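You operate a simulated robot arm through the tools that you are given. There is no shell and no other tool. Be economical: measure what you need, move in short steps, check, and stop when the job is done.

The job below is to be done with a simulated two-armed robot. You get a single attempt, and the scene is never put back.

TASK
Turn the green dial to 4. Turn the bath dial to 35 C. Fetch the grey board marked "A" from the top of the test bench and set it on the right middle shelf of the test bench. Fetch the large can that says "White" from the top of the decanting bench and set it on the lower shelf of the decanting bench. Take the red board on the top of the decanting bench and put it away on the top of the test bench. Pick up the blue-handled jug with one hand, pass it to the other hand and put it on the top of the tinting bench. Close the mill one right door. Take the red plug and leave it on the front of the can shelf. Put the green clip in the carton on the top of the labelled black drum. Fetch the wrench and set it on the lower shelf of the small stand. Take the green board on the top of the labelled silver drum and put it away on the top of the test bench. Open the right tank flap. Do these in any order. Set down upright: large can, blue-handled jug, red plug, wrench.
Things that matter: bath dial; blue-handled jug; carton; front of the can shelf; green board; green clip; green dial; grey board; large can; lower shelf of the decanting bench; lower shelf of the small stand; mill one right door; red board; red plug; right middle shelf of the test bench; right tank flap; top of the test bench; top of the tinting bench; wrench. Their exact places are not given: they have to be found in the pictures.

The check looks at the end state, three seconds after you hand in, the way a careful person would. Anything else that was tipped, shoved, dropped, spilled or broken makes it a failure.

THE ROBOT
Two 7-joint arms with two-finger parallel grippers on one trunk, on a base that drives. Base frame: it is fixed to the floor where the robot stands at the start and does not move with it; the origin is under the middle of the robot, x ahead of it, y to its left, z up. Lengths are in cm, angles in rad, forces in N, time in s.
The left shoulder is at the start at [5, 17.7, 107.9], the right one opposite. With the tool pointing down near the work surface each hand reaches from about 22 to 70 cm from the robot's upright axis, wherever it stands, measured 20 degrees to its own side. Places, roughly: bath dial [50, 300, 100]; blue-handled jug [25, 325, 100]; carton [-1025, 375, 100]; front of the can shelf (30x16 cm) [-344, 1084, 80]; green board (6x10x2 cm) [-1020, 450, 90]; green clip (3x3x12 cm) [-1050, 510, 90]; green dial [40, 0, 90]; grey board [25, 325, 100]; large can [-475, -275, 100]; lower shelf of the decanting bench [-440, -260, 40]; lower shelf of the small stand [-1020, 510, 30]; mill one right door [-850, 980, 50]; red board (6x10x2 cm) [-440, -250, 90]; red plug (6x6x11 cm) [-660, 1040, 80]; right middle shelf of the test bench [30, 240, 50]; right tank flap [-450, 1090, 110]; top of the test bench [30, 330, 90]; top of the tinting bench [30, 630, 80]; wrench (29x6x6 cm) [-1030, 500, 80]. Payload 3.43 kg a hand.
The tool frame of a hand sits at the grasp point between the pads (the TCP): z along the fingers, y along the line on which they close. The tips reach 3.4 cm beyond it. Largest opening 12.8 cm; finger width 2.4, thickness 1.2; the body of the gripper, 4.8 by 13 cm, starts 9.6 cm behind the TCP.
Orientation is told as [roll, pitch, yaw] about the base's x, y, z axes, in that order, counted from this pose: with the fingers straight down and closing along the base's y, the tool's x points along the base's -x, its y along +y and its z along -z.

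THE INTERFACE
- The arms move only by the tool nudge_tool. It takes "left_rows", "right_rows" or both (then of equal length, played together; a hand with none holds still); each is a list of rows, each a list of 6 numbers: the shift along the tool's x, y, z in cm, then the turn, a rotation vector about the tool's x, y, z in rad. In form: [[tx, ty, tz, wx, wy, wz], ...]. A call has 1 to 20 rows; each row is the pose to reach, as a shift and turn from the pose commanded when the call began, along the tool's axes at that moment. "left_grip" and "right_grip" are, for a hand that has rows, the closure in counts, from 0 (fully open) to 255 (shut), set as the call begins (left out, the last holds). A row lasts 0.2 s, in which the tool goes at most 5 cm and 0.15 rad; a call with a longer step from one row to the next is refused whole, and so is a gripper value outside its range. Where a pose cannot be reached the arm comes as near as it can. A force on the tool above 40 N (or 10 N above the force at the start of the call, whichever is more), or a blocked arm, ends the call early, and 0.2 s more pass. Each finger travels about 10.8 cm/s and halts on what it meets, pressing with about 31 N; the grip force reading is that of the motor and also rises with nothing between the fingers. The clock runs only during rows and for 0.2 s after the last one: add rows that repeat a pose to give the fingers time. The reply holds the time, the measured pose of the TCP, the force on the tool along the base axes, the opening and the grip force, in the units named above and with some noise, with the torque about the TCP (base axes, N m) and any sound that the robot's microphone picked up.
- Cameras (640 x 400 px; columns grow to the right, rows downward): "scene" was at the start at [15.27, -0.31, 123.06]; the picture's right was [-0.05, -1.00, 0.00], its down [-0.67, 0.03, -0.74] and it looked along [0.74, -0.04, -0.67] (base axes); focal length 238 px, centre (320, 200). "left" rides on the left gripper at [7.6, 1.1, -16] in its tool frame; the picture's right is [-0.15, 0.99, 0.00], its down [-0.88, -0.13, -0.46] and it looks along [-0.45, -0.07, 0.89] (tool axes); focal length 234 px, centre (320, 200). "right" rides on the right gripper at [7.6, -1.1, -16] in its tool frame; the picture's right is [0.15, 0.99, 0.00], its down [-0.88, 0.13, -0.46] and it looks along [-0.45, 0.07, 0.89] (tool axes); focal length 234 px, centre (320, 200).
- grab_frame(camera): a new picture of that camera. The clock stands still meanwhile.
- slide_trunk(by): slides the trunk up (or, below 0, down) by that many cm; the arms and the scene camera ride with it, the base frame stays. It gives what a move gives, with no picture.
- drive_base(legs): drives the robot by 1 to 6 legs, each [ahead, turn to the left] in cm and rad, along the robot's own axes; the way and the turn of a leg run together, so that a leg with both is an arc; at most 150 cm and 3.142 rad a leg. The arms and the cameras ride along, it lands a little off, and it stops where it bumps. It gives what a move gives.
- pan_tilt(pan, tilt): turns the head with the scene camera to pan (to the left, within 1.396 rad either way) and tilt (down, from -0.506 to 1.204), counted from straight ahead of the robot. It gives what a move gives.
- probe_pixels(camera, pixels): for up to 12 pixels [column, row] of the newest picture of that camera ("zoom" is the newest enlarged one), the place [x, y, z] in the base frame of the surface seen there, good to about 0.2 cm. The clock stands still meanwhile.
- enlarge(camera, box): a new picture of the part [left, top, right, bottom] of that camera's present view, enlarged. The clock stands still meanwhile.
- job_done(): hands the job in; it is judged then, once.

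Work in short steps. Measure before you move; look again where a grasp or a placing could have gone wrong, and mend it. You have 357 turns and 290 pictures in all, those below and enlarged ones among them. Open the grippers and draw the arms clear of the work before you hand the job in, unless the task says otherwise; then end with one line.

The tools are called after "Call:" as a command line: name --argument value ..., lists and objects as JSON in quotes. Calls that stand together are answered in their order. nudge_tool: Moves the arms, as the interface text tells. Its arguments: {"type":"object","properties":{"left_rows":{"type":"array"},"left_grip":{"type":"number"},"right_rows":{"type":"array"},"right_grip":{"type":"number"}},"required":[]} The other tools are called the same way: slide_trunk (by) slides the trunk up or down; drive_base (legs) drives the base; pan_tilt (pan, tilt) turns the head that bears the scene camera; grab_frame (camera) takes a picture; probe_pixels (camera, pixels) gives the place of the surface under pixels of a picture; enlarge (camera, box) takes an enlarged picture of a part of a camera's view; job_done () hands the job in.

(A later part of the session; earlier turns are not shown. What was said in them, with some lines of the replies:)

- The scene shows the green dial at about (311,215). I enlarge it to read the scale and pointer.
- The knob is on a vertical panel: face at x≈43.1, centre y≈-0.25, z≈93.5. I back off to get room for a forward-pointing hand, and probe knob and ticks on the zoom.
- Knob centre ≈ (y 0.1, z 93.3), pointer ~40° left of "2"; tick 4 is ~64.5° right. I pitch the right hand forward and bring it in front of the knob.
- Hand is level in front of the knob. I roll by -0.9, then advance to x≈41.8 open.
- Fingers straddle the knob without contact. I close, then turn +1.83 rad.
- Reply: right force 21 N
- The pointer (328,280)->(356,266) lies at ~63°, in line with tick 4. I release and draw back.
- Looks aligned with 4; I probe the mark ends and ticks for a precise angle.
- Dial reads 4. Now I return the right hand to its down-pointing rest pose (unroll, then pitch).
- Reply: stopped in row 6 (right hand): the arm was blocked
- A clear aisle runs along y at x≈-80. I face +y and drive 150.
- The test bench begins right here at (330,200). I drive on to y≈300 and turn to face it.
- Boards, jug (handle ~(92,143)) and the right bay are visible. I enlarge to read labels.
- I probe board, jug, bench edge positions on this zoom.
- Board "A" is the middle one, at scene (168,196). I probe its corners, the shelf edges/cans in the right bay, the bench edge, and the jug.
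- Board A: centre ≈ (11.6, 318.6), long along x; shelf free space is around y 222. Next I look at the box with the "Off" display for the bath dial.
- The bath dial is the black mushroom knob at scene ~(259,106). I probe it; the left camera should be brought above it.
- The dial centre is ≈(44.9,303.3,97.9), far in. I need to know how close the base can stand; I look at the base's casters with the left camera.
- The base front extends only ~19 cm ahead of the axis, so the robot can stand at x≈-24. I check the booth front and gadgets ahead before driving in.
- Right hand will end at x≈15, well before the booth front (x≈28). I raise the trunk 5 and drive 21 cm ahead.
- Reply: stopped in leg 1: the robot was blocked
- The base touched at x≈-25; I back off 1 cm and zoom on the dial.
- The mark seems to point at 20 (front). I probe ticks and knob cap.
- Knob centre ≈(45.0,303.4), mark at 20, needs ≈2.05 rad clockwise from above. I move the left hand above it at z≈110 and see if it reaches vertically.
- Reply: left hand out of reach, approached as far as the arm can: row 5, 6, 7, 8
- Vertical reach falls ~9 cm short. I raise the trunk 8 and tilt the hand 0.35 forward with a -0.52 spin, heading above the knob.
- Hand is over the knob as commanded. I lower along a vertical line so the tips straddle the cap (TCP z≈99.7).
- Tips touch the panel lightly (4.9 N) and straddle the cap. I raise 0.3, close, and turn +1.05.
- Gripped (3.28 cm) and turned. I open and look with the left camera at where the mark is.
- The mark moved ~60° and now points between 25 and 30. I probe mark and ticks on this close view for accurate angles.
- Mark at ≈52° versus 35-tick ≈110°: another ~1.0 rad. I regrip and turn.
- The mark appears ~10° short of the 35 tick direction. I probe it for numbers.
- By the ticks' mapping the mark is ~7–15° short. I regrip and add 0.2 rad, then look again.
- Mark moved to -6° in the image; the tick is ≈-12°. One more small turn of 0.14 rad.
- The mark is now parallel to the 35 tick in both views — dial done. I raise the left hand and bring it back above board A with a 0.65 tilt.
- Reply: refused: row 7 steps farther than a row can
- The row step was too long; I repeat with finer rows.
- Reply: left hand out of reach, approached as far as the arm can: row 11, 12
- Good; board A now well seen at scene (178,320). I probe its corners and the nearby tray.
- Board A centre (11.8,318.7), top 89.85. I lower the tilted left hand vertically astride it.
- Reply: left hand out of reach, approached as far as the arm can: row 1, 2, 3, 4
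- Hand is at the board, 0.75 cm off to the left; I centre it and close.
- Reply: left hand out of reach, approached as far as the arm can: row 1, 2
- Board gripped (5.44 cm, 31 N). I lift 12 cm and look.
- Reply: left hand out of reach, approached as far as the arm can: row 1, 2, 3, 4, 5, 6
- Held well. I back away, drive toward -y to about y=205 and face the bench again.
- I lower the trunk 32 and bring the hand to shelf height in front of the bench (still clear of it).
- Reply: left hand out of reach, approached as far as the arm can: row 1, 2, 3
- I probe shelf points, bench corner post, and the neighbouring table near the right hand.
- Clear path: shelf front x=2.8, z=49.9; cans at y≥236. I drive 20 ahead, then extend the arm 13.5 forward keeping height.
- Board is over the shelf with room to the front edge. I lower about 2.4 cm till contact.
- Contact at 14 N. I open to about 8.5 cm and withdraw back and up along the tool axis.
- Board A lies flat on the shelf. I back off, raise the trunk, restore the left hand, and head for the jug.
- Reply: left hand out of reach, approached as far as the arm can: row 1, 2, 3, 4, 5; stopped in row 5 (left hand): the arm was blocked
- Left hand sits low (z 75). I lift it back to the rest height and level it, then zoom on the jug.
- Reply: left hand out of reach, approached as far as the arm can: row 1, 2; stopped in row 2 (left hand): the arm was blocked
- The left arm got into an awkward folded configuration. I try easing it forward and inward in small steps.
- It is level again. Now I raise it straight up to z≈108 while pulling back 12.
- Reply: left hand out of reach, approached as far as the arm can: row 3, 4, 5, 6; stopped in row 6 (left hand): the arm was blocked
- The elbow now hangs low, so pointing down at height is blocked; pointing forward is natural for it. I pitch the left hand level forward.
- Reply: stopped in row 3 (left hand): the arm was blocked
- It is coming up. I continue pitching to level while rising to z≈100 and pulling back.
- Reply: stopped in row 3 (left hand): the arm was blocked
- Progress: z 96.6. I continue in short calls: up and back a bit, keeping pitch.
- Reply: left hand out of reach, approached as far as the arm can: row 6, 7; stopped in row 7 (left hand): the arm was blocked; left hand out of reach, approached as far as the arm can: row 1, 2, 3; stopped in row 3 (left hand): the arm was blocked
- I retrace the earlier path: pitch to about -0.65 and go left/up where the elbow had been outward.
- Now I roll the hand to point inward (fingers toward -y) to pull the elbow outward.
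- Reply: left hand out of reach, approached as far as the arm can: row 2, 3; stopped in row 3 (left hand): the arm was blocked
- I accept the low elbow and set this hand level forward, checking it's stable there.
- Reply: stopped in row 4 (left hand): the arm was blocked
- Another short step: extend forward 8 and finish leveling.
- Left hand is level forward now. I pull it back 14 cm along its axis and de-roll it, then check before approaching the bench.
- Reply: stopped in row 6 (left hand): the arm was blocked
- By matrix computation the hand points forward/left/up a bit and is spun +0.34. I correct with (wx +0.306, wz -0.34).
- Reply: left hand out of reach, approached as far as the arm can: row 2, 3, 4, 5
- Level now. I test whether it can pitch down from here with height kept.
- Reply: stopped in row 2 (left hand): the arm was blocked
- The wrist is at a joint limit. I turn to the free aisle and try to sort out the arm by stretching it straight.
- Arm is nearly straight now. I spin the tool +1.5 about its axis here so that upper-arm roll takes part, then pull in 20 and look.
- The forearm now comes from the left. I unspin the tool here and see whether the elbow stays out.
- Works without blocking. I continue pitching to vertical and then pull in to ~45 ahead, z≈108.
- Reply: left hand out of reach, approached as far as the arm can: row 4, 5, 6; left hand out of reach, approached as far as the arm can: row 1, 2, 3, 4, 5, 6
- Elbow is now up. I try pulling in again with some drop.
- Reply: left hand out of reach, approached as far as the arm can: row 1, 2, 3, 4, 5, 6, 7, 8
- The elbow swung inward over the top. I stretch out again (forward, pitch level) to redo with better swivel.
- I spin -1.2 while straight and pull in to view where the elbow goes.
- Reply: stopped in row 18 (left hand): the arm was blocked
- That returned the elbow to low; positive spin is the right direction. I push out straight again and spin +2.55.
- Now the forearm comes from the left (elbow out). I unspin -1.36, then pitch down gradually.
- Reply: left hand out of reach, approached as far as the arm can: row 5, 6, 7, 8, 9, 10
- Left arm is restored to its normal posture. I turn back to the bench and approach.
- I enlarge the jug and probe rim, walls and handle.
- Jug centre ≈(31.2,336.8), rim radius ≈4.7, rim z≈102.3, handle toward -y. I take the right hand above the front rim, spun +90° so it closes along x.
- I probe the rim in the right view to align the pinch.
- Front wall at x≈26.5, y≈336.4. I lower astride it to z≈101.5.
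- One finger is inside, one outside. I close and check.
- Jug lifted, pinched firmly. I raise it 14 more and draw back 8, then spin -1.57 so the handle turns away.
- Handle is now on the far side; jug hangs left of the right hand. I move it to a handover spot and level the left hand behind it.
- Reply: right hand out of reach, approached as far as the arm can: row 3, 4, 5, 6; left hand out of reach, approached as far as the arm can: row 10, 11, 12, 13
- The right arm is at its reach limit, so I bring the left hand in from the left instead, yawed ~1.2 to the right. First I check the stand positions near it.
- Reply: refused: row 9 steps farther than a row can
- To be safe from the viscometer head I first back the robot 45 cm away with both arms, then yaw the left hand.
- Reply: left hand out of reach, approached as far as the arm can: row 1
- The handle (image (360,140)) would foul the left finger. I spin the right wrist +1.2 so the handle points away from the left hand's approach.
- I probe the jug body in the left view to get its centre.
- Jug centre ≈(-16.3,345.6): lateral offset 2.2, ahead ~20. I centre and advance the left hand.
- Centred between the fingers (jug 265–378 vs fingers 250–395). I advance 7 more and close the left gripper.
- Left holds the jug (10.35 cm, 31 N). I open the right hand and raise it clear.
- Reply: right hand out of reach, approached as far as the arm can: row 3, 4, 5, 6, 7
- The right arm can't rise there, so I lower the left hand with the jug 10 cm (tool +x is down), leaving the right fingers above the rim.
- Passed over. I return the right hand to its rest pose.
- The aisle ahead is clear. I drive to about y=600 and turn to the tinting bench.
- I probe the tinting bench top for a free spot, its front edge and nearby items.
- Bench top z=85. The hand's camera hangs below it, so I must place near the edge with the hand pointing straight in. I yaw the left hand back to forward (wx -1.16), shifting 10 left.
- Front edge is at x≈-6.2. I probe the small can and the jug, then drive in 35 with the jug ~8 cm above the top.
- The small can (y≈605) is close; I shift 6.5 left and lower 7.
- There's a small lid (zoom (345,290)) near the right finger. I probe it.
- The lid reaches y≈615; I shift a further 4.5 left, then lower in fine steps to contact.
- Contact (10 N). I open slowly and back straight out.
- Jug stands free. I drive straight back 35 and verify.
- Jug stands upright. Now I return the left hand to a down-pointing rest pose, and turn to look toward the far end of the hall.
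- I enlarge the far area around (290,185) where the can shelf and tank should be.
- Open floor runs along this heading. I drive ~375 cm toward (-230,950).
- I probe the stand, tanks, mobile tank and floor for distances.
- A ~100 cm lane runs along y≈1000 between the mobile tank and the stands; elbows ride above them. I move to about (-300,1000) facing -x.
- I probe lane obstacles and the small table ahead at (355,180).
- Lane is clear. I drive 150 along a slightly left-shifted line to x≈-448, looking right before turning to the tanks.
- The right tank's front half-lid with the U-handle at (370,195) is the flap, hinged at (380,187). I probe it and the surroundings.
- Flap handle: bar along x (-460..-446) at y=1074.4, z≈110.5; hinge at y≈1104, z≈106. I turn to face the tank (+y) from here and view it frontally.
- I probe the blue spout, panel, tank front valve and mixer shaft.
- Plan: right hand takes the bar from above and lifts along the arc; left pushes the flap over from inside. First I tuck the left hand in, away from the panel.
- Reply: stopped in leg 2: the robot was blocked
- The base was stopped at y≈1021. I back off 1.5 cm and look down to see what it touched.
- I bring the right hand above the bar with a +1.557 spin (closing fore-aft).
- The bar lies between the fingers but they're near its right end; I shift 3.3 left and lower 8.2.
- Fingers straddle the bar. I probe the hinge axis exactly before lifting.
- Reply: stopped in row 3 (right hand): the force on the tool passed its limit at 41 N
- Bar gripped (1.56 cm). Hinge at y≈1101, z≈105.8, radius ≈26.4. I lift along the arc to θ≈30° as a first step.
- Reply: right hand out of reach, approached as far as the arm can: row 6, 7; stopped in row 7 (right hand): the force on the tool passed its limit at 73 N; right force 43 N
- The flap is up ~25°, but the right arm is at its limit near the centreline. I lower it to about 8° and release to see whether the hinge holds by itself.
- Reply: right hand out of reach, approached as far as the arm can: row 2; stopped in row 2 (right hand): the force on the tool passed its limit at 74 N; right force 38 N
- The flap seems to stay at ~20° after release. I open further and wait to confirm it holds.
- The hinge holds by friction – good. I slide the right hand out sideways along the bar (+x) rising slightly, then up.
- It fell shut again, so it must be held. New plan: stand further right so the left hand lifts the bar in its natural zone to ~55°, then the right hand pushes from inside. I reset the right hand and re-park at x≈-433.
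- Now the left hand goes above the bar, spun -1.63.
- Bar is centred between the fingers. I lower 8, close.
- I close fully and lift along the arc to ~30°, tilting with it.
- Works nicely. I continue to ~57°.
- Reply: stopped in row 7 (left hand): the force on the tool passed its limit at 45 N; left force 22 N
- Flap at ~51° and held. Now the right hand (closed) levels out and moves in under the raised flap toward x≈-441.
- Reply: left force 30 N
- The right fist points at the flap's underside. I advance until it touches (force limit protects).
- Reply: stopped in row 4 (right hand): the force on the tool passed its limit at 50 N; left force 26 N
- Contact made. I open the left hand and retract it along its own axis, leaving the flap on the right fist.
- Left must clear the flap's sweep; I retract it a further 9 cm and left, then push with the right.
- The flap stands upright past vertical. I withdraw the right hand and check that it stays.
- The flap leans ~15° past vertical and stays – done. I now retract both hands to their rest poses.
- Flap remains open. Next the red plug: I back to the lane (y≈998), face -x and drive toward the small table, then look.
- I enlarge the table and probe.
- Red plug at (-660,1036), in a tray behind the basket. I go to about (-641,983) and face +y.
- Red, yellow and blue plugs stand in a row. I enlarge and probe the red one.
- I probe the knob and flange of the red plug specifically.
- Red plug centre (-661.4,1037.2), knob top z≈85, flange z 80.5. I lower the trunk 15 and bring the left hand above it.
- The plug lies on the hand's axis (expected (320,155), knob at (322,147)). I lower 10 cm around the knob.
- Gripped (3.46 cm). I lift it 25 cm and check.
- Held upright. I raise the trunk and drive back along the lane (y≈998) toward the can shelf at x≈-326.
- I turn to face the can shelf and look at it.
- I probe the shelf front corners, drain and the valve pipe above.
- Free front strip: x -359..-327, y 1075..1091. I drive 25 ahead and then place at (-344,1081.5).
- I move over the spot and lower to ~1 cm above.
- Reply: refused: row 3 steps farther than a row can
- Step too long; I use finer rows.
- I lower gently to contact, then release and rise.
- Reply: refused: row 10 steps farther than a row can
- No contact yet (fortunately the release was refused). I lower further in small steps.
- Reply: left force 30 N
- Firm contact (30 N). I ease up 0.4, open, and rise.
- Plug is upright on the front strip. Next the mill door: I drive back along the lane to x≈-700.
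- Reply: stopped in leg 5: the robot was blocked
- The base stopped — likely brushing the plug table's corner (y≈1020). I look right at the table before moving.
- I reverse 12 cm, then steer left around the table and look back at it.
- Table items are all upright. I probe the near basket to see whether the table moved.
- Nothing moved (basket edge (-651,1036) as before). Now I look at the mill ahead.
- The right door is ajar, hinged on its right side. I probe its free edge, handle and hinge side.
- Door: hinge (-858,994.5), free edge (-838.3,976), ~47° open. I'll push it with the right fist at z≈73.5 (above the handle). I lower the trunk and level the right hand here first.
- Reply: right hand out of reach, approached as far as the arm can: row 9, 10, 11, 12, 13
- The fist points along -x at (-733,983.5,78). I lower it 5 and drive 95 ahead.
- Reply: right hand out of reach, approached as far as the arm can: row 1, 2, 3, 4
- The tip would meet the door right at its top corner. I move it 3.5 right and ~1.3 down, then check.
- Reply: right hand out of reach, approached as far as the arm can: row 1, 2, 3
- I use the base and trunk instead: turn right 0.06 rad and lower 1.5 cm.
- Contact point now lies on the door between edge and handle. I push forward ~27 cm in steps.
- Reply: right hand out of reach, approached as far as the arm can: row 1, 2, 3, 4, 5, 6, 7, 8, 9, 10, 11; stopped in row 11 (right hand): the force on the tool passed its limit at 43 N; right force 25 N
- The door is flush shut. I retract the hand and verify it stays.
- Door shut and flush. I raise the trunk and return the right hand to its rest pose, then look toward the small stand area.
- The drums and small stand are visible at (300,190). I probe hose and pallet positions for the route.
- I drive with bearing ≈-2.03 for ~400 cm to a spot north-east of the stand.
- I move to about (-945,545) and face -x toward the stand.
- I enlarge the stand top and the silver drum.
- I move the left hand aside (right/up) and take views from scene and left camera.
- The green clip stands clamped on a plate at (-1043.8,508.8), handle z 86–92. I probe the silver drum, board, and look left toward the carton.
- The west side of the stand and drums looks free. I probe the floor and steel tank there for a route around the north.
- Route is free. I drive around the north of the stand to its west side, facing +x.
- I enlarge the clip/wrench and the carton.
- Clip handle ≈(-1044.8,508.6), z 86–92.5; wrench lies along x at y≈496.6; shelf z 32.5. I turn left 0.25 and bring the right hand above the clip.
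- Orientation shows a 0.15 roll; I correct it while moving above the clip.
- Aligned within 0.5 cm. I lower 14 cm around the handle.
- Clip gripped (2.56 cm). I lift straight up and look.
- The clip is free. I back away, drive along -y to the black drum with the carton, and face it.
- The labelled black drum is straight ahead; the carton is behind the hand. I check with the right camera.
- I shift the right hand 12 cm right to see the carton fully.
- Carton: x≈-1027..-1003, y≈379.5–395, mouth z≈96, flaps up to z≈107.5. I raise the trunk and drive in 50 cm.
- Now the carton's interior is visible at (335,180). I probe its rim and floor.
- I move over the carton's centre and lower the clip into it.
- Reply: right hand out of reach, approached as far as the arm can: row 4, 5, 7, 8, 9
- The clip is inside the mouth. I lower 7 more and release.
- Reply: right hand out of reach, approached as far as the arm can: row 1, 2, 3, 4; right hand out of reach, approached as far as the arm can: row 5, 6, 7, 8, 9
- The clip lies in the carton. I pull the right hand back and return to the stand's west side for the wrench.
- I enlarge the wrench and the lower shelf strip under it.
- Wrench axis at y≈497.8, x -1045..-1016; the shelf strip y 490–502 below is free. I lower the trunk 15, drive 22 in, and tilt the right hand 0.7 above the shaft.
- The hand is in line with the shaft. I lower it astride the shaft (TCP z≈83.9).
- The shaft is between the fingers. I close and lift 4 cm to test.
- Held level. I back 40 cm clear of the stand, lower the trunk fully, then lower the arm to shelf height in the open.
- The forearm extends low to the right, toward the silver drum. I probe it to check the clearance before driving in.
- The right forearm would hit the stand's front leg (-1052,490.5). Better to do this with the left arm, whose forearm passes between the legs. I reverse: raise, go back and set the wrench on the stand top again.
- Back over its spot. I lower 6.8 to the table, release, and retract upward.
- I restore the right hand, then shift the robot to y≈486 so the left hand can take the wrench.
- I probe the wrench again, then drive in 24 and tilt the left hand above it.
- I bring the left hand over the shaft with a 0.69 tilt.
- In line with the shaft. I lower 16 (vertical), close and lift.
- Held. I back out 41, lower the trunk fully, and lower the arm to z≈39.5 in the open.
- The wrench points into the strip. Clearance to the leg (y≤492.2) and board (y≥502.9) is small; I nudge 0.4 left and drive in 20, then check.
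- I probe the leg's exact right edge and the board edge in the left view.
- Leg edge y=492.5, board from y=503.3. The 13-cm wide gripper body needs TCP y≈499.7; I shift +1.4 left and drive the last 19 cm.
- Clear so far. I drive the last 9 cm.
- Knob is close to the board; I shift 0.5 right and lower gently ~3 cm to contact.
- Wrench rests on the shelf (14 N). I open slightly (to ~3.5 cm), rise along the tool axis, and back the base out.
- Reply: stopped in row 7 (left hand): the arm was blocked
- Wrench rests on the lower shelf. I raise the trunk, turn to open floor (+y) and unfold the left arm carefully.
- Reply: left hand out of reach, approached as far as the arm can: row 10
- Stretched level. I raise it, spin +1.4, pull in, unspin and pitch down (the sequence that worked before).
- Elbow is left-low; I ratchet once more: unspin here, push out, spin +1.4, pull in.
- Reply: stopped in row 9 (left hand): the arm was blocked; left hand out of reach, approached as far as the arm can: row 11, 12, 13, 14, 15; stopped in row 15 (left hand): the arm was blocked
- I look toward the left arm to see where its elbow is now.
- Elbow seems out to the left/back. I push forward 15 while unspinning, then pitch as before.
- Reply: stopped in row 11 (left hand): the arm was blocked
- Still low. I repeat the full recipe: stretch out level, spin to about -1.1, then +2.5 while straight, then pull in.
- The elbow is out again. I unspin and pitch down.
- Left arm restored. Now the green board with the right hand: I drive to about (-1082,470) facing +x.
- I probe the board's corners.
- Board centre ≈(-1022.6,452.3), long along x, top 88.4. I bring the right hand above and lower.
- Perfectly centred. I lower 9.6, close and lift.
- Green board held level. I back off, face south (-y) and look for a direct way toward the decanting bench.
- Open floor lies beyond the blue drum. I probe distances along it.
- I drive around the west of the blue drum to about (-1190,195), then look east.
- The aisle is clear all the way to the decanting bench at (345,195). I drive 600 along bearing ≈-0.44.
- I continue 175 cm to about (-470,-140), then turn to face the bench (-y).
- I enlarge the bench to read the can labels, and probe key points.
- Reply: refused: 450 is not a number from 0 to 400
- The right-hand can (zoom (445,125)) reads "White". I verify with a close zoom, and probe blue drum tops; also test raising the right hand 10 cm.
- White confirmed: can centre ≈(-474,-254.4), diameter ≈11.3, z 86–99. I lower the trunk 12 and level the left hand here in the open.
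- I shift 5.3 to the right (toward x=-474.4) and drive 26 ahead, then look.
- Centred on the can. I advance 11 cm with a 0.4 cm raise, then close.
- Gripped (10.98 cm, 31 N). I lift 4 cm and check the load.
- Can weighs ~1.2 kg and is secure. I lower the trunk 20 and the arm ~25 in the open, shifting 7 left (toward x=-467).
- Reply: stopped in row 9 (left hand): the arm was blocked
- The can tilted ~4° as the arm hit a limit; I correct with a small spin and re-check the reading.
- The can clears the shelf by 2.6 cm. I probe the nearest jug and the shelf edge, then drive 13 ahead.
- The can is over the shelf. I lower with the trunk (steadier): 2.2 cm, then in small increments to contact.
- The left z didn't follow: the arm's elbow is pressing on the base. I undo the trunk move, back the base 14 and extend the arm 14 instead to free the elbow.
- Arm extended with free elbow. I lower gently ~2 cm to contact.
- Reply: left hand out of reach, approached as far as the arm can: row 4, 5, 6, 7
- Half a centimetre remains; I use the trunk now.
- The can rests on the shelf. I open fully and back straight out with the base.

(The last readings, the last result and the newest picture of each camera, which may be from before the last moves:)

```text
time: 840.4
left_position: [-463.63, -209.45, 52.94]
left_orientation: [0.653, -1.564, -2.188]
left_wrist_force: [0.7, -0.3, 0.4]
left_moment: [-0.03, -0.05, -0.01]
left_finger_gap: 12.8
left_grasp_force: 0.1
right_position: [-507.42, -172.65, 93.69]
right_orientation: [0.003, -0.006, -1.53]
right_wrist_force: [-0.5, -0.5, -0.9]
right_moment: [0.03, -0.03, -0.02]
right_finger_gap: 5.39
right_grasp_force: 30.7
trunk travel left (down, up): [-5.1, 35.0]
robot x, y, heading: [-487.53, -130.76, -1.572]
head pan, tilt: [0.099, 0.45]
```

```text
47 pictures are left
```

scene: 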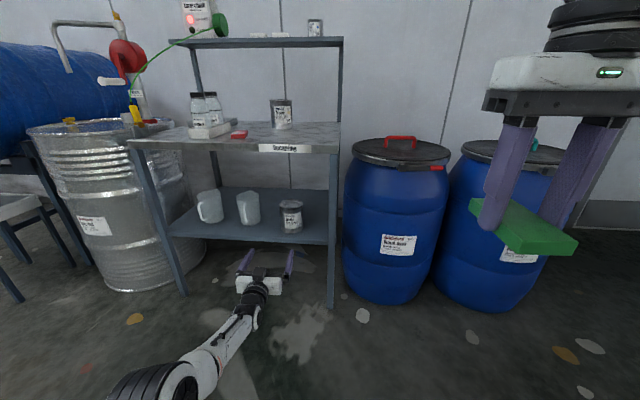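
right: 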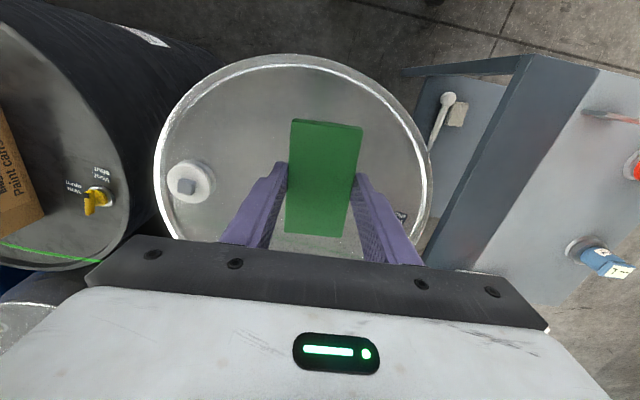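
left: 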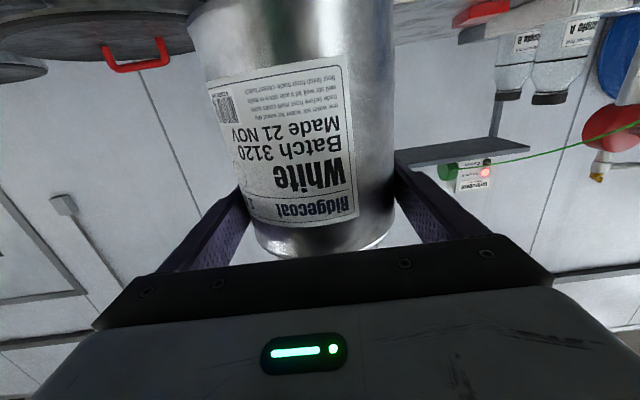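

The White can stands on the lower shelf. I raise the trunk 30 and bring the left hand to a 0.7 forward tilt for the red board.

Call:
slide_trunk --by 27

Call:
nudge_tool --left_rows '[[-2.5, 0, -1, 0, 0.05, 0], [-5, 0, -2, 0, 0.13, 0], [-7.5, 0, -4, 0, 0.21, 0], [-10, 0, -6, 0, 0.3, 0], [-12.5, 0, -8, 0, 0.39, 0], [-15, 0, -10, 0, 0.48, 0], [-17.5, 0, -12, 0, 0.57, 0], [-20, 0, -14, 0, 0.66, 0], [-21, 0, -16, 0, 0.75, 0], [-22, 0, -17, 0, 0.85, 0], [-22, 0, -17, 0, 0.85, 0]]' --left_grip 90

Call:
drive_base --legs '[[0, 0.33], [40, 0], [0, -0.33]]'

Call:
grab_frame --camera "scene"

```text
time: 843.1
left_position: [-463.77, -209.53, 79.91]
left_orientation: [0.637, -1.563, -2.173]
left_wrist_force: [-0.2, -0.2, -0.4]
left_moment: [-0.01, 0.0, -0.02]
left_finger_gap: 12.78
left_grasp_force: 0.1
right_position: [-507.37, -172.72, 120.6]
right_orientation: [0.001, -0.004, -1.531]
right_wrist_force: [0.0, -1.9, -1.1]
right_moment: [0.0, 0.01, 0.01]
right_finger_gap: 5.39
right_grasp_force: 31.2
trunk travel left (down, up): [-32.1, 8.0]
robot x, y, heading: [-487.49, -131.05, -1.573]
head pan, tilt: [0.099, 0.45]
```

```text
time: 845.5
left_position: [-464.5, -192.54, 102.11]
left_orientation: [0.005, -0.715, -1.537]
left_wrist_force: [0.8, -0.5, 0.3]
left_moment: [0.04, -0.04, 0.03]
left_finger_gap: 8.29
left_grasp_force: 0.0
right_position: [-507.47, -172.62, 120.73]
right_orientation: [0.002, -0.006, -1.531]
right_wrist_force: [-0.4, -0.8, -1.1]
right_moment: [0.01, -0.02, -0.01]
right_finger_gap: 5.4
right_grasp_force: 31.4
trunk travel left (down, up): [-32.1, 8.0]
robot x, y, heading: [-487.7, -131.08, -1.573]
head pan, tilt: [0.099, 0.45]
```

```text
time: 850.0
left_position: [-451.89, -229.94, 102.1]
left_orientation: [0.006, -0.714, -1.538]
left_wrist_force: [0.1, 0.3, 0.3]
left_moment: [-0.01, 0.02, 0.04]
left_finger_gap: 8.28
left_grasp_force: 0.1
right_position: [-495.02, -210.02, 120.66]
right_orientation: [0.001, -0.006, -1.528]
right_wrist_force: [-0.1, 0.8, -1.9]
right_moment: [0.02, -0.01, 0.0]
right_finger_gap: 5.4
right_grasp_force: 30.5
trunk travel left (down, up): [-32.1, 8.0]
robot x, y, heading: [-474.74, -168.09, -1.574]
head pan, tilt: [0.099, 0.45]
```

```text
46 pictures are left
```

scene: 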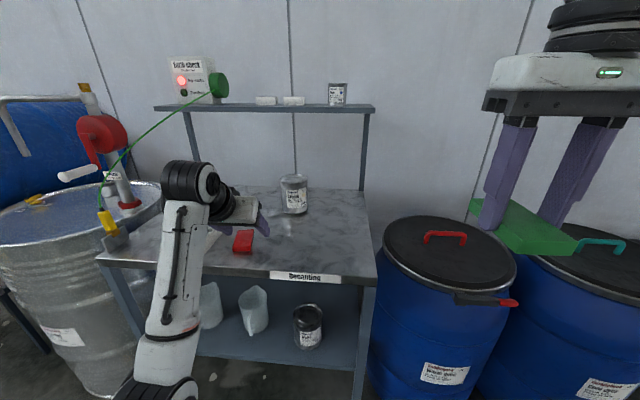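

Good posture. I probe the red board's corners and neighbours.

Call:
enlarge --camera "scene" --box '[190, 200, 290, 280]'

Call:
probe_pixels --camera "scene" --pixels '[[234, 249], [251, 251], [237, 231], [253, 230], [243, 240], [234, 253], [251, 255], [215, 235], [260, 262]]'

```text
5.00 times, centred on (240, 240) of scene
```

zoom: 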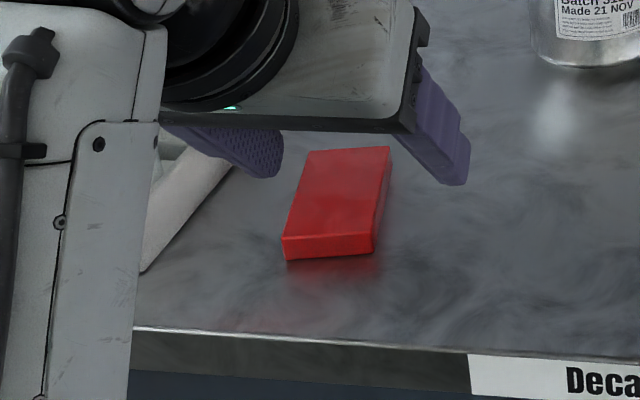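

```text
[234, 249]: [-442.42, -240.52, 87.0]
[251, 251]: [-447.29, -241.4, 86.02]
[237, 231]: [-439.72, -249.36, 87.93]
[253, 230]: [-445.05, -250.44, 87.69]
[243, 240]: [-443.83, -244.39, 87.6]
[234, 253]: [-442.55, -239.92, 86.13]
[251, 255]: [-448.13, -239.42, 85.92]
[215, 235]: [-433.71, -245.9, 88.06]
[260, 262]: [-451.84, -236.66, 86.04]
```

The board is yawed ~0.28 left. I turn the base left 0.17 and go 9 ahead, then re-aim the hand.

Call:
drive_base --legs '[[0, 0.19], [9, 0]]'

```text
time: 851.9
left_position: [-438.91, -233.09, 101.98]
left_orientation: [0.004, -0.713, -1.347]
left_wrist_force: [1.0, 1.0, -1.5]
left_moment: [0.07, -0.02, 0.01]
left_finger_gap: 8.3
left_grasp_force: 0.2
right_position: [-484.81, -221.73, 120.64]
right_orientation: [0.002, -0.005, -1.339]
right_wrist_force: [-0.5, 0.1, 0.0]
right_moment: [0.06, 0.0, 0.0]
right_finger_gap: 5.39
right_grasp_force: 31.0
trunk travel left (down, up): [-32.1, 8.0]
robot x, y, heading: [-473.41, -176.54, -1.38]
head pan, tilt: [0.099, 0.45]
```

I move above the board, then down astride it.

Call:
nudge_tool --left_rows '[[-1.2, -1.9, 2.4, -0.01, 0, -0.01], [-2.4, -3.7, 4.7, -0.02, 0, -0.02], [-3.6, -5.5, 7.1, -0.03, 0, -0.03], [-4.8, -7.36, 9.44, -0.037, 0, -0.042], [-4.8, -7.36, 9.44, -0.037, 0, -0.042]]'

Call:
grab_frame --camera "left"

```text
time: 853.1
left_position: [-443.73, -244.18, 98.17]
left_orientation: [0.006, -0.716, -1.29]
left_wrist_force: [-0.1, 0.2, 0.3]
left_moment: [0.02, 0.0, 0.01]
left_finger_gap: 8.27
left_grasp_force: 0.1
right_position: [-484.84, -221.7, 120.77]
right_orientation: [0.002, -0.005, -1.34]
right_wrist_force: [-0.4, -0.1, -0.1]
right_moment: [-0.03, -0.01, 0.03]
right_finger_gap: 5.41
right_grasp_force: 30.7
trunk travel left (down, up): [-32.1, 8.0]
robot x, y, heading: [-473.34, -176.7, -1.387]
head pan, tilt: [0.099, 0.45]
```

```text
44 pictures are left
```

left: 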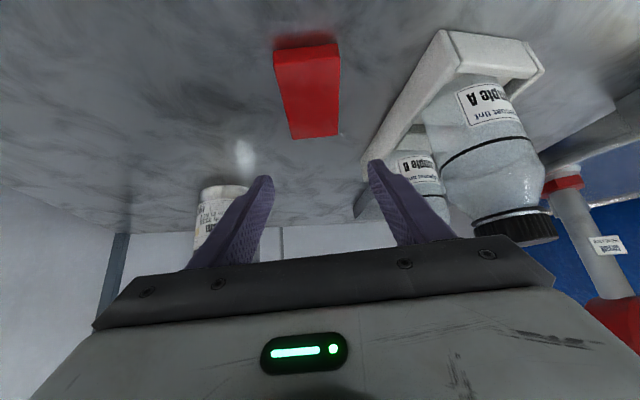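

Aligned (board at (310,98) as expected). The sample tray is close on the left, so I narrow the opening to ~6.7 and lower 8.6.

Call:
nudge_tool --left_rows '[[0, 0, 0, 0, 0, 0], [1.9, 0, 2.2, 0, 0, 0], [3.8, 0, 4.4, 0, 0, 0], [4.9, 0, 5.7, 0, 0, 0], [5.6, 0, 6.5, 0, 0, 0], [5.6, 0, 6.5, 0, 0, 0]]' --left_grip 122

Call:
grab_frame --camera "left"

```text
time: 854.5
left_position: [-443.46, -244.25, 89.37]
left_orientation: [0.007, -0.716, -1.291]
left_wrist_force: [-0.1, 0.1, -0.5]
left_moment: [0.0, -0.01, 0.0]
left_finger_gap: 6.67
left_grasp_force: 0.1
right_position: [-484.84, -221.61, 120.63]
right_orientation: [0.001, -0.006, -1.339]
right_wrist_force: [0.0, -0.6, -0.9]
right_moment: [0.03, 0.0, -0.01]
right_finger_gap: 5.39
right_grasp_force: 30.8
trunk travel left (down, up): [-32.1, 8.0]
robot x, y, heading: [-473.47, -176.54, -1.382]
head pan, tilt: [0.099, 0.45]
```

```text
43 pictures are left
```

left: 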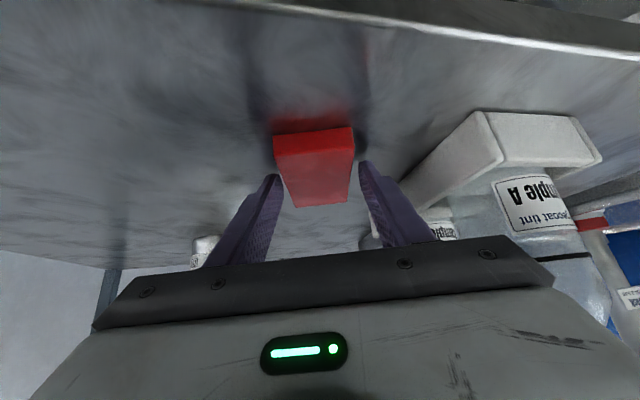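

Board sits between the fingers. I close and lift ~14 cm.

Call:
nudge_tool --left_rows '[[0, 0, 0, 0, 0, 0], [0, 0, 0, 0, 0, 0], [0, 0, 0, 0, 0, 0], [-0.7, 0, -0.8, 0, 0, 0], [-2, 0, -2.3, 0, 0, 0], [-4, 0, -4.6, 0, 0, 0], [-6.5, 0, -7.6, 0, 0, 0], [-9, 0, -10.5, 0, 0, 0], [-9, 0, -10.5, 0, 0, 0]]' --left_grip 255

Call:
grab_frame --camera "left"

```text
time: 856.5
left_position: [-443.74, -244.17, 103.26]
left_orientation: [0.004, -0.713, -1.289]
left_wrist_force: [0.3, -0.1, -0.3]
left_moment: [0.01, -0.02, 0.0]
left_finger_gap: 5.42
left_grasp_force: 31.1
right_position: [-484.93, -221.7, 120.58]
right_orientation: [0.001, -0.004, -1.339]
right_wrist_force: [-0.3, 0.7, -0.5]
right_moment: [0.0, 0.0, 0.0]
right_finger_gap: 5.41
right_grasp_force: 30.9
trunk travel left (down, up): [-32.1, 8.0]
robot x, y, heading: [-473.25, -176.48, -1.379]
head pan, tilt: [0.099, 0.45]
```

```text
42 pictures are left
```

left: 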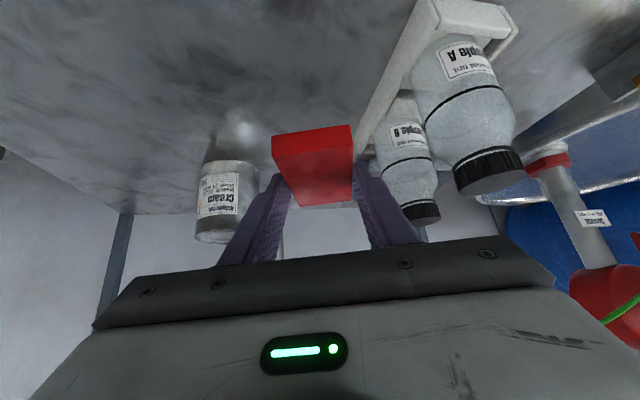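

Both boards are held. I back away and drive: toward (-90,60), keeping clear of the pallet jack.

Call:
drive_base --legs '[[-60, 0], [0, 1.8], [150, 0], [150, 0]]'

Call:
pan_tilt --pan 0 --tilt 0.3

Call:
grab_frame --camera "scene"

```text
time: 878.4
left_position: [-144.65, 43.34, 103.27]
left_orientation: [0.008, -0.715, 0.488]
left_wrist_force: [-0.3, 0.1, -1.2]
left_moment: [-0.03, -0.02, 0.0]
left_finger_gap: 5.41
left_grasp_force: 30.8
right_position: [-158.34, -1.62, 120.69]
right_orientation: [0.002, -0.006, 0.44]
right_wrist_force: [0.6, 0.0, -1.7]
right_moment: [0.0, 0.03, 0.02]
right_finger_gap: 5.39
right_grasp_force: 31.1
trunk travel left (down, up): [-32.1, 8.0]
robot x, y, heading: [-204.88, 0.2, 0.397]
head pan, tilt: [0.099, 0.45]
```

```text
time: 879.1
left_position: [-144.67, 43.28, 103.28]
left_orientation: [0.007, -0.715, 0.488]
left_wrist_force: [1.2, 0.0, -0.1]
left_moment: [-0.01, -0.02, 0.02]
left_finger_gap: 5.43
left_grasp_force: 31.3
right_position: [-158.4, -1.62, 120.67]
right_orientation: [0.003, -0.005, 0.439]
right_wrist_force: [0.0, 0.5, -0.7]
right_moment: [0.0, -0.02, 0.03]
right_finger_gap: 5.4
right_grasp_force: 31.2
trunk travel left (down, up): [-32.1, 8.0]
robot x, y, heading: [-204.37, 0.12, 0.394]
head pan, tilt: [0.0, 0.3]
```

```text
41 pictures are left
```

scene: 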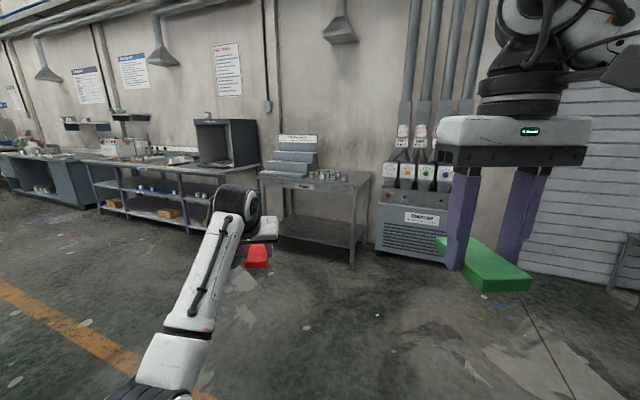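

Clear floor. I drive directly to about (-92,321) and face the test bench.

Call:
drive_base --legs '[[0, 0.84], [150, 0], [150, 0], [40, 0], [0, -1.235]]'

Call:
pan_tilt --pan 0 --tilt 0.55

Call:
grab_frame --camera "scene"

```text
time: 901.1
left_position: [-20.2, 337.65, 103.07]
left_orientation: [0.007, -0.715, 0.065]
left_wrist_force: [-0.2, 0.9, 0.0]
left_moment: [-0.01, 0.02, 0.01]
left_finger_gap: 5.39
left_grasp_force: 31.2
right_position: [-51.02, 302.24, 120.64]
right_orientation: [0.002, -0.003, 0.017]
right_wrist_force: [0.1, -0.5, -0.1]
right_moment: [-0.02, 0.04, 0.0]
right_finger_gap: 5.41
right_grasp_force: 31.4
trunk travel left (down, up): [-32.1, 8.0]
robot x, y, heading: [-92.58, 322.89, -0.024]
head pan, tilt: [0.0, 0.3]
```

```text
time: 901.9
left_position: [-20.16, 337.76, 103.2]
left_orientation: [0.007, -0.715, 0.067]
left_wrist_force: [0.4, -0.3, -0.9]
left_moment: [0.01, 0.02, 0.01]
left_finger_gap: 5.41
left_grasp_force: 31.1
right_position: [-51.05, 302.22, 120.61]
right_orientation: [0.001, -0.004, 0.021]
right_wrist_force: [0.1, 0.2, -1.0]
right_moment: [0.0, -0.02, 0.04]
right_finger_gap: 5.39
right_grasp_force: 30.9
trunk travel left (down, up): [-32.1, 8.0]
robot x, y, heading: [-92.61, 322.95, -0.022]
head pan, tilt: [0.0, 0.55]
```

```text
40 pictures are left
```

scene: 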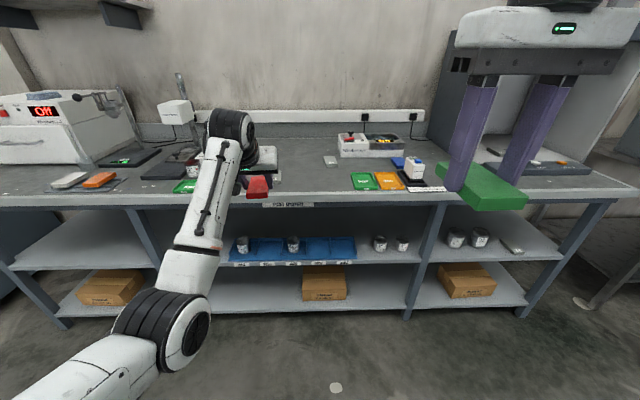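

I drive 30 ahead with boards at safe height, then look down at the free zone.

Call:
drive_base --legs '[[30, 0.02]]'

Call:
nudge_tool --left_rows '[[0, -3, 0, 0, 0, 0], [0, -6, 0, 0, 0, 0], [0, -9, 0, 0, 0, 0], [0, -10.5, 0, 0, 0, 0]]'

Call:
grab_frame --camera "left"

Call:
grab_frame --camera "scene"

```text
time: 903.9
left_position: [9.46, 338.58, 103.13]
left_orientation: [0.008, -0.715, 0.086]
left_wrist_force: [-0.2, 0.4, -0.9]
left_moment: [0.04, 0.0, -0.01]
left_finger_gap: 5.41
left_grasp_force: 30.9
right_position: [-20.6, 302.6, 120.6]
right_orientation: [0.002, -0.006, 0.039]
right_wrist_force: [-0.2, 0.1, -0.8]
right_moment: [0.01, 0.03, 0.0]
right_finger_gap: 5.4
right_grasp_force: 31.0
trunk travel left (down, up): [-32.1, 8.0]
robot x, y, heading: [-62.58, 321.99, -0.007]
head pan, tilt: [0.0, 0.55]
```

```text
time: 904.9
left_position: [10.14, 328.01, 103.08]
left_orientation: [0.006, -0.716, 0.086]
left_wrist_force: [-0.2, 0.1, -0.2]
left_moment: [-0.02, 0.05, -0.04]
left_finger_gap: 5.41
left_grasp_force: 31.1
right_position: [-20.67, 302.69, 120.66]
right_orientation: [0.002, -0.005, 0.038]
right_wrist_force: [-0.7, -0.2, -1.3]
right_moment: [0.02, 0.01, 0.01]
right_finger_gap: 5.42
right_grasp_force: 30.8
trunk travel left (down, up): [-32.1, 8.0]
robot x, y, heading: [-62.81, 322.81, -0.008]
head pan, tilt: [0.0, 0.55]
```

```text
39 pictures are left
```

left: 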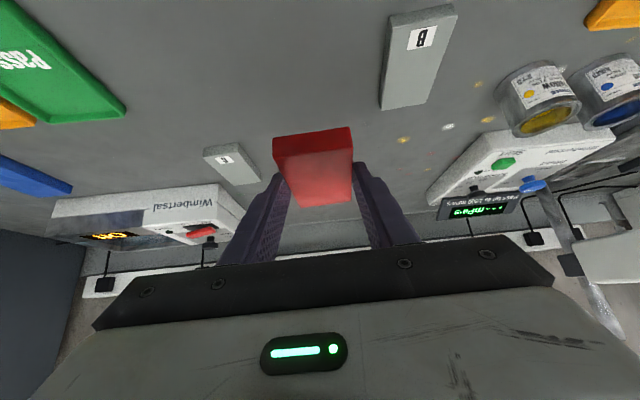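

```text
38 pictures are left
```

scene: 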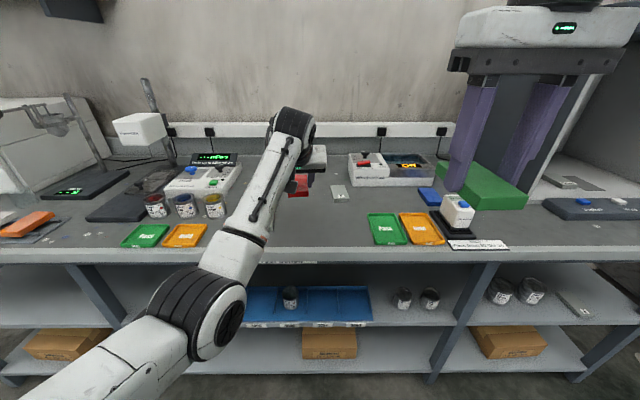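

The spot beneath is free between boards B and C. I lower ~11.5 and then to contact.

Call:
nudge_tool --left_rows '[[2, -0.5, 2.3, 0, 0, 0], [4, -0.8, 4.6, 0, 0, 0], [6, -0.8, 6.9, 0, 0, 0], [7, -0.8, 8.1, 0, 0, 0], [7.4, -0.8, 8.5, 0, 0, 0], [7.6, -0.8, 8.8, 0, 0, 0], [7.8, -0.8, 9.1, 0, 0, 0], [8, -0.8, 9.3, 0, 0, 0]]'

```text
time: 906.7
left_position: [10.63, 327.8, 91.47]
left_orientation: [0.01, -0.727, 0.089]
left_wrist_force: [-0.7, -1.0, 11.2]
left_moment: [-0.42, 0.42, 0.03]
left_finger_gap: 5.41
left_grasp_force: 30.9
right_position: [-20.84, 302.53, 120.73]
right_orientation: [0.002, -0.007, 0.038]
right_wrist_force: [-0.2, 0.2, -0.4]
right_moment: [-0.02, -0.01, 0.02]
right_finger_gap: 5.4
right_grasp_force: 31.1
trunk travel left (down, up): [-32.1, 8.0]
robot x, y, heading: [-62.52, 322.19, -0.007]
head pan, tilt: [0.0, 0.55]
```

Contact (11 N). I release to ~7.3 cm, rise along the tool axis, and look.

Call:
nudge_tool --left_rows '[[0, 0, 0, 0, 0, 0], [0, 0, 0, 0, 0, 0], [0, 0, 0, 0, 0, 0], [-0.7, 0, -2.5, 0, 0, 0], [-2, 0, -6, 0, 0, 0], [-4, 0, -10, 0, 0, 0], [-6, 0, -14, 0, 0, 0], [-8, 2, -17, 0, 0, 0]]' --left_grip 108

Call:
grab_frame --camera "left"

```text
time: 908.5
left_position: [5.55, 330.28, 108.45]
left_orientation: [0.022, -0.713, 0.098]
left_wrist_force: [-0.3, 0.6, -0.4]
left_moment: [-0.02, -0.04, -0.02]
left_finger_gap: 7.38
left_grasp_force: 0.2
right_position: [-20.74, 302.55, 120.67]
right_orientation: [0.002, -0.006, 0.038]
right_wrist_force: [-0.7, 0.6, -1.7]
right_moment: [-0.03, -0.03, 0.01]
right_finger_gap: 5.37
right_grasp_force: 31.3
trunk travel left (down, up): [-32.1, 8.0]
robot x, y, heading: [-62.69, 322.58, -0.011]
head pan, tilt: [0.0, 0.55]
```

```text
37 pictures are left
```

left: 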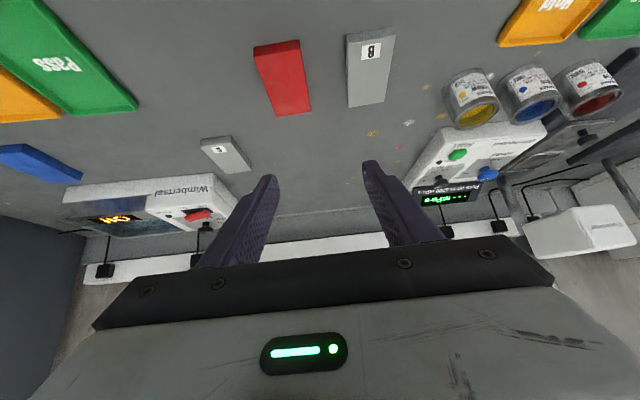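

Red board placed cleanly. I move the left hand back and left, drive 20 ahead, and bring the right hand over the spot for the green board.

Call:
nudge_tool --left_rows '[[2, 3, -2, 0, 0, 0], [4, 6, -4, 0, 0, 0], [6, 9, -6, 0, 0, 0], [8, 12, -7, 0, 0, 0], [9, 15, -8, 0, 0, 0]]'

Call:
drive_base --legs '[[20, 0.01]]'

Call:
nudge_tool --right_rows '[[-2, 2.6, 1, 0, 0, 0], [-4, 5.2, 2, 0, 0, 0], [-6, 7.8, 4, 0, 0, 0], [-8, 10.4, 6, 0, 0, 0], [-10, 12.5, 8, 0, 0, 0], [-12, 13.4, 10, 0, 0, 0.03], [-12, 13.4, 14, 0, 0, 0.03], [-12, 13.4, 14, 0, 0, 0.03]]'

Call:
grab_frame --camera "right"

```text
time: 909.9
left_position: [-5.75, 347.54, 108.18]
left_orientation: [0.089, -0.737, 0.107]
left_wrist_force: [0.3, 0.0, 1.0]
left_moment: [0.01, 0.01, 0.0]
left_finger_gap: 7.37
left_grasp_force: 0.1
left hand out of reach, approached as far as the arm can: row 4, 5
right_position: [-20.59, 302.55, 120.66]
right_orientation: [0.001, -0.005, 0.037]
right_wrist_force: [0.3, 0.0, -0.2]
right_moment: [-0.01, -0.01, 0.02]
right_finger_gap: 5.42
right_grasp_force: 31.0
trunk travel left (down, up): [-32.1, 8.0]
robot x, y, heading: [-62.99, 322.53, -0.01]
head pan, tilt: [0.0, 0.55]
stopped in row 5 (left hand): the arm was blocked; the commanded pose is now the measured one
```

```text
time: 911.5
left_position: [14.2, 347.94, 108.18]
left_orientation: [0.089, -0.735, 0.117]
left_wrist_force: [0.6, 0.1, 0.0]
left_moment: [-0.02, 0.0, -0.01]
left_finger_gap: 7.36
left_grasp_force: 0.0
right_position: [-0.43, 303.0, 120.68]
right_orientation: [0.001, -0.006, 0.046]
right_wrist_force: [0.0, -0.3, -0.6]
right_moment: [-0.01, 0.04, 0.01]
right_finger_gap: 5.39
right_grasp_force: 31.0
trunk travel left (down, up): [-32.1, 8.0]
robot x, y, heading: [-42.51, 321.99, 0.002]
head pan, tilt: [0.0, 0.55]
```

```text
time: 913.3
left_position: [14.06, 348.03, 108.14]
left_orientation: [0.089, -0.736, 0.117]
left_wrist_force: [-0.9, 1.2, -0.4]
left_moment: [-0.01, -0.01, 0.0]
left_finger_gap: 7.37
left_grasp_force: 0.1
right_position: [10.97, 316.86, 106.74]
right_orientation: [0.002, -0.006, 0.019]
right_wrist_force: [1.0, -0.8, -0.9]
right_moment: [0.0, 0.01, 0.0]
right_finger_gap: 5.38
right_grasp_force: 30.9
trunk travel left (down, up): [-32.1, 8.0]
robot x, y, heading: [-42.9, 322.44, 0.001]
head pan, tilt: [0.0, 0.55]
```

```text
36 pictures are left
```

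right: 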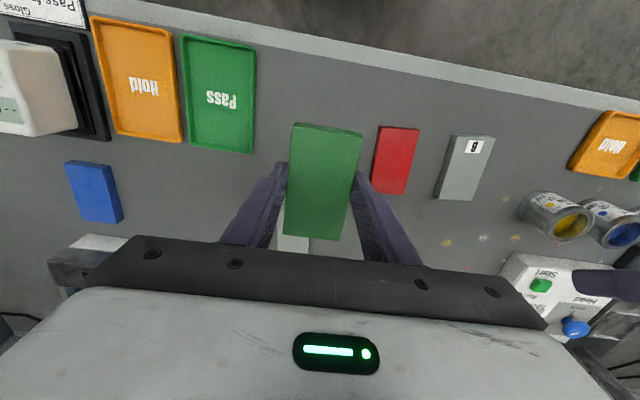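

Clear of the red board, tray and board C. I lower to contact.

Call:
nudge_tool --right_rows '[[0, -0.5, 4, 0, 0, 0], [0, -0.5, 8, 0, 0, 0], [0, -0.5, 12, 0, 0, 0], [0, -0.5, 14, 0, 0, 0], [0, -0.5, 14.7, 0, 0, 0], [0, -0.5, 15.1, 0, 0, 0], [0, -0.5, 15.4, 0, 0, 0], [0, -0.5, 15.6, 0, 0, 0]]'

```text
time: 915.1
left_position: [13.98, 348.0, 108.37]
left_orientation: [0.088, -0.741, 0.118]
left_wrist_force: [-0.6, 0.1, -0.5]
left_moment: [0.01, -0.01, 0.01]
left_finger_gap: 7.37
left_grasp_force: 0.0
right_position: [10.89, 316.54, 91.56]
right_orientation: [0.003, -0.015, 0.016]
right_wrist_force: [1.5, -4.2, 29.5]
right_moment: [-0.25, 0.3, 0.06]
right_finger_gap: 5.42
right_grasp_force: 30.8
trunk travel left (down, up): [-32.1, 8.0]
robot x, y, heading: [-42.9, 322.51, -0.001]
head pan, tilt: [0.0, 0.55]
```

Firm contact. I ease up slightly, open and rise, then look.

Call:
nudge_tool --right_rows '[[0, 0, -0.2, 0, 0, 0], [0, 0, -0.2, 0, 0, 0]]'

Call:
nudge_tool --right_rows '[[0, 0, 0, 0, 0, 0], [0, 0, 0, 0, 0, 0], [0, 0, 0, 0, 0, 0], [0, 0, -3, 0, 0, 0], [0, 0, -7, 0, 0, 0], [0, 0, -11, 0, 0, 0], [0, 0, -15, 0, 0, 0], [0, 0, -19, 0, 0, 0], [0, 0, -22, 0, 0, 0]]' --right_grip 105

Call:
grab_frame --camera "right"

```text
time: 915.7
left_position: [13.86, 348.02, 108.28]
left_orientation: [0.09, -0.74, 0.118]
left_wrist_force: [0.1, 0.4, -0.4]
left_moment: [-0.01, 0.0, 0.0]
left_finger_gap: 7.36
left_grasp_force: 0.0
right_position: [10.99, 316.5, 91.59]
right_orientation: [0.004, -0.011, 0.017]
right_wrist_force: [3.1, -2.1, 25.9]
right_moment: [-0.06, -0.51, -0.1]
right_finger_gap: 5.43
right_grasp_force: 31.0
trunk travel left (down, up): [-32.1, 8.0]
robot x, y, heading: [-42.69, 322.5, 0.003]
head pan, tilt: [0.0, 0.55]
```

```text
time: 917.7
left_position: [14.2, 348.06, 108.16]
left_orientation: [0.09, -0.737, 0.119]
left_wrist_force: [-0.2, 0.3, -0.4]
left_moment: [-0.03, -0.01, 0.02]
left_finger_gap: 7.38
left_grasp_force: 0.0
right_position: [10.79, 316.2, 113.45]
right_orientation: [-0.002, -0.006, 0.02]
right_wrist_force: [-0.8, -0.1, -0.2]
right_moment: [-0.01, 0.0, -0.01]
right_finger_gap: 7.51
right_grasp_force: 0.1
trunk travel left (down, up): [-32.1, 8.0]
robot x, y, heading: [-42.91, 322.55, 0.003]
head pan, tilt: [0.0, 0.55]
```

```text
35 pictures are left
```

right: 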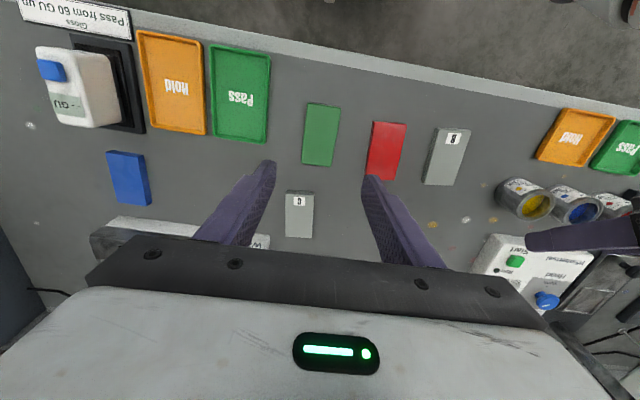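

Both boards lie neatly on the test bench. I back clear, open the grippers, and take a final look at bench, bath dial and shelf.

Call:
drive_base --legs '[[-50, 0]]'

Call:
nudge_tool --left_rows '[[0, 0, 0, 0, 0, 0], [0, 0, 0, 0, 0, 0], [0, 0, 0, 0, 0, 0]]' --left_grip 0 --right_rows '[[0, 0, 0, 0, 0, 0], [0, 0, 0, 0, 0, 0], [0, 0, 0, 0, 0, 0]]' --right_grip 0

Call:
pan_tilt --pan -0.4 --tilt 0.5

Call:
grab_frame --camera "scene"

```text
time: 920.7
left_position: [-35.94, 347.64, 108.24]
left_orientation: [0.091, -0.737, 0.107]
left_wrist_force: [-0.1, -0.3, 0.0]
left_moment: [0.0, -0.01, 0.02]
left_finger_gap: 7.37
left_grasp_force: 0.0
right_position: [-39.64, 315.9, 113.37]
right_orientation: [0.003, -0.006, 0.009]
right_wrist_force: [-0.3, 0.2, -0.1]
right_moment: [0.0, -0.04, 0.01]
right_finger_gap: 7.55
right_grasp_force: 0.1
trunk travel left (down, up): [-32.1, 8.0]
robot x, y, heading: [-93.02, 322.83, -0.012]
head pan, tilt: [0.0, 0.55]
```

```text
time: 921.5
left_position: [-35.85, 347.66, 108.25]
left_orientation: [0.09, -0.739, 0.109]
left_wrist_force: [0.8, 0.9, 0.4]
left_moment: [-0.02, -0.03, 0.02]
left_finger_gap: 12.79
left_grasp_force: 0.0
right_position: [-39.54, 315.94, 113.34]
right_orientation: [0.001, -0.005, 0.009]
right_wrist_force: [-0.4, 0.2, 0.0]
right_moment: [-0.03, -0.01, 0.02]
right_finger_gap: 12.81
right_grasp_force: 0.0
trunk travel left (down, up): [-32.1, 8.0]
robot x, y, heading: [-92.53, 322.41, -0.007]
head pan, tilt: [0.0, 0.55]
```

```text
time: 922.3
left_position: [-35.96, 347.57, 108.02]
left_orientation: [0.089, -0.737, 0.107]
left_wrist_force: [0.5, -0.2, 0.0]
left_moment: [0.01, 0.02, 0.0]
left_finger_gap: 12.81
left_grasp_force: 0.0
right_position: [-39.62, 316.02, 113.51]
right_orientation: [0.001, -0.005, 0.009]
right_wrist_force: [-0.1, -0.2, 0.0]
right_moment: [-0.01, -0.04, -0.04]
right_finger_gap: 12.8
right_grasp_force: 0.0
trunk travel left (down, up): [-32.1, 8.0]
robot x, y, heading: [-92.77, 322.58, -0.011]
head pan, tilt: [-0.4, 0.499]
```

```text
34 pictures are left
```

scene: 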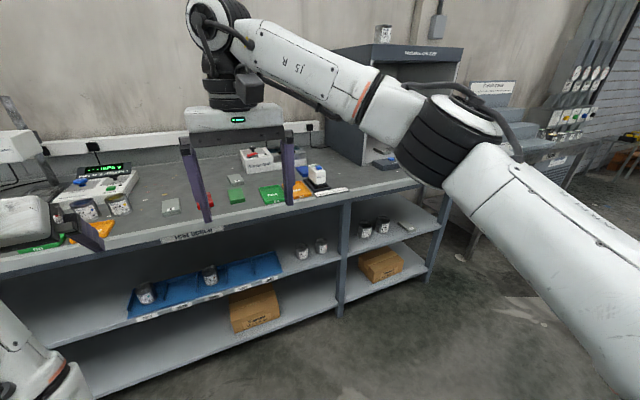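

The grey board is on the right middle shelf, the green and red boards are on top, the grippers are open and the arms are clear. I hand the job in.

Call:
job_done

```text
The job is handed in.
```

All twelve steps are done and the job has been handed in. I checked each result by camera when I finished it, but did not go back to re-check everything at the end.
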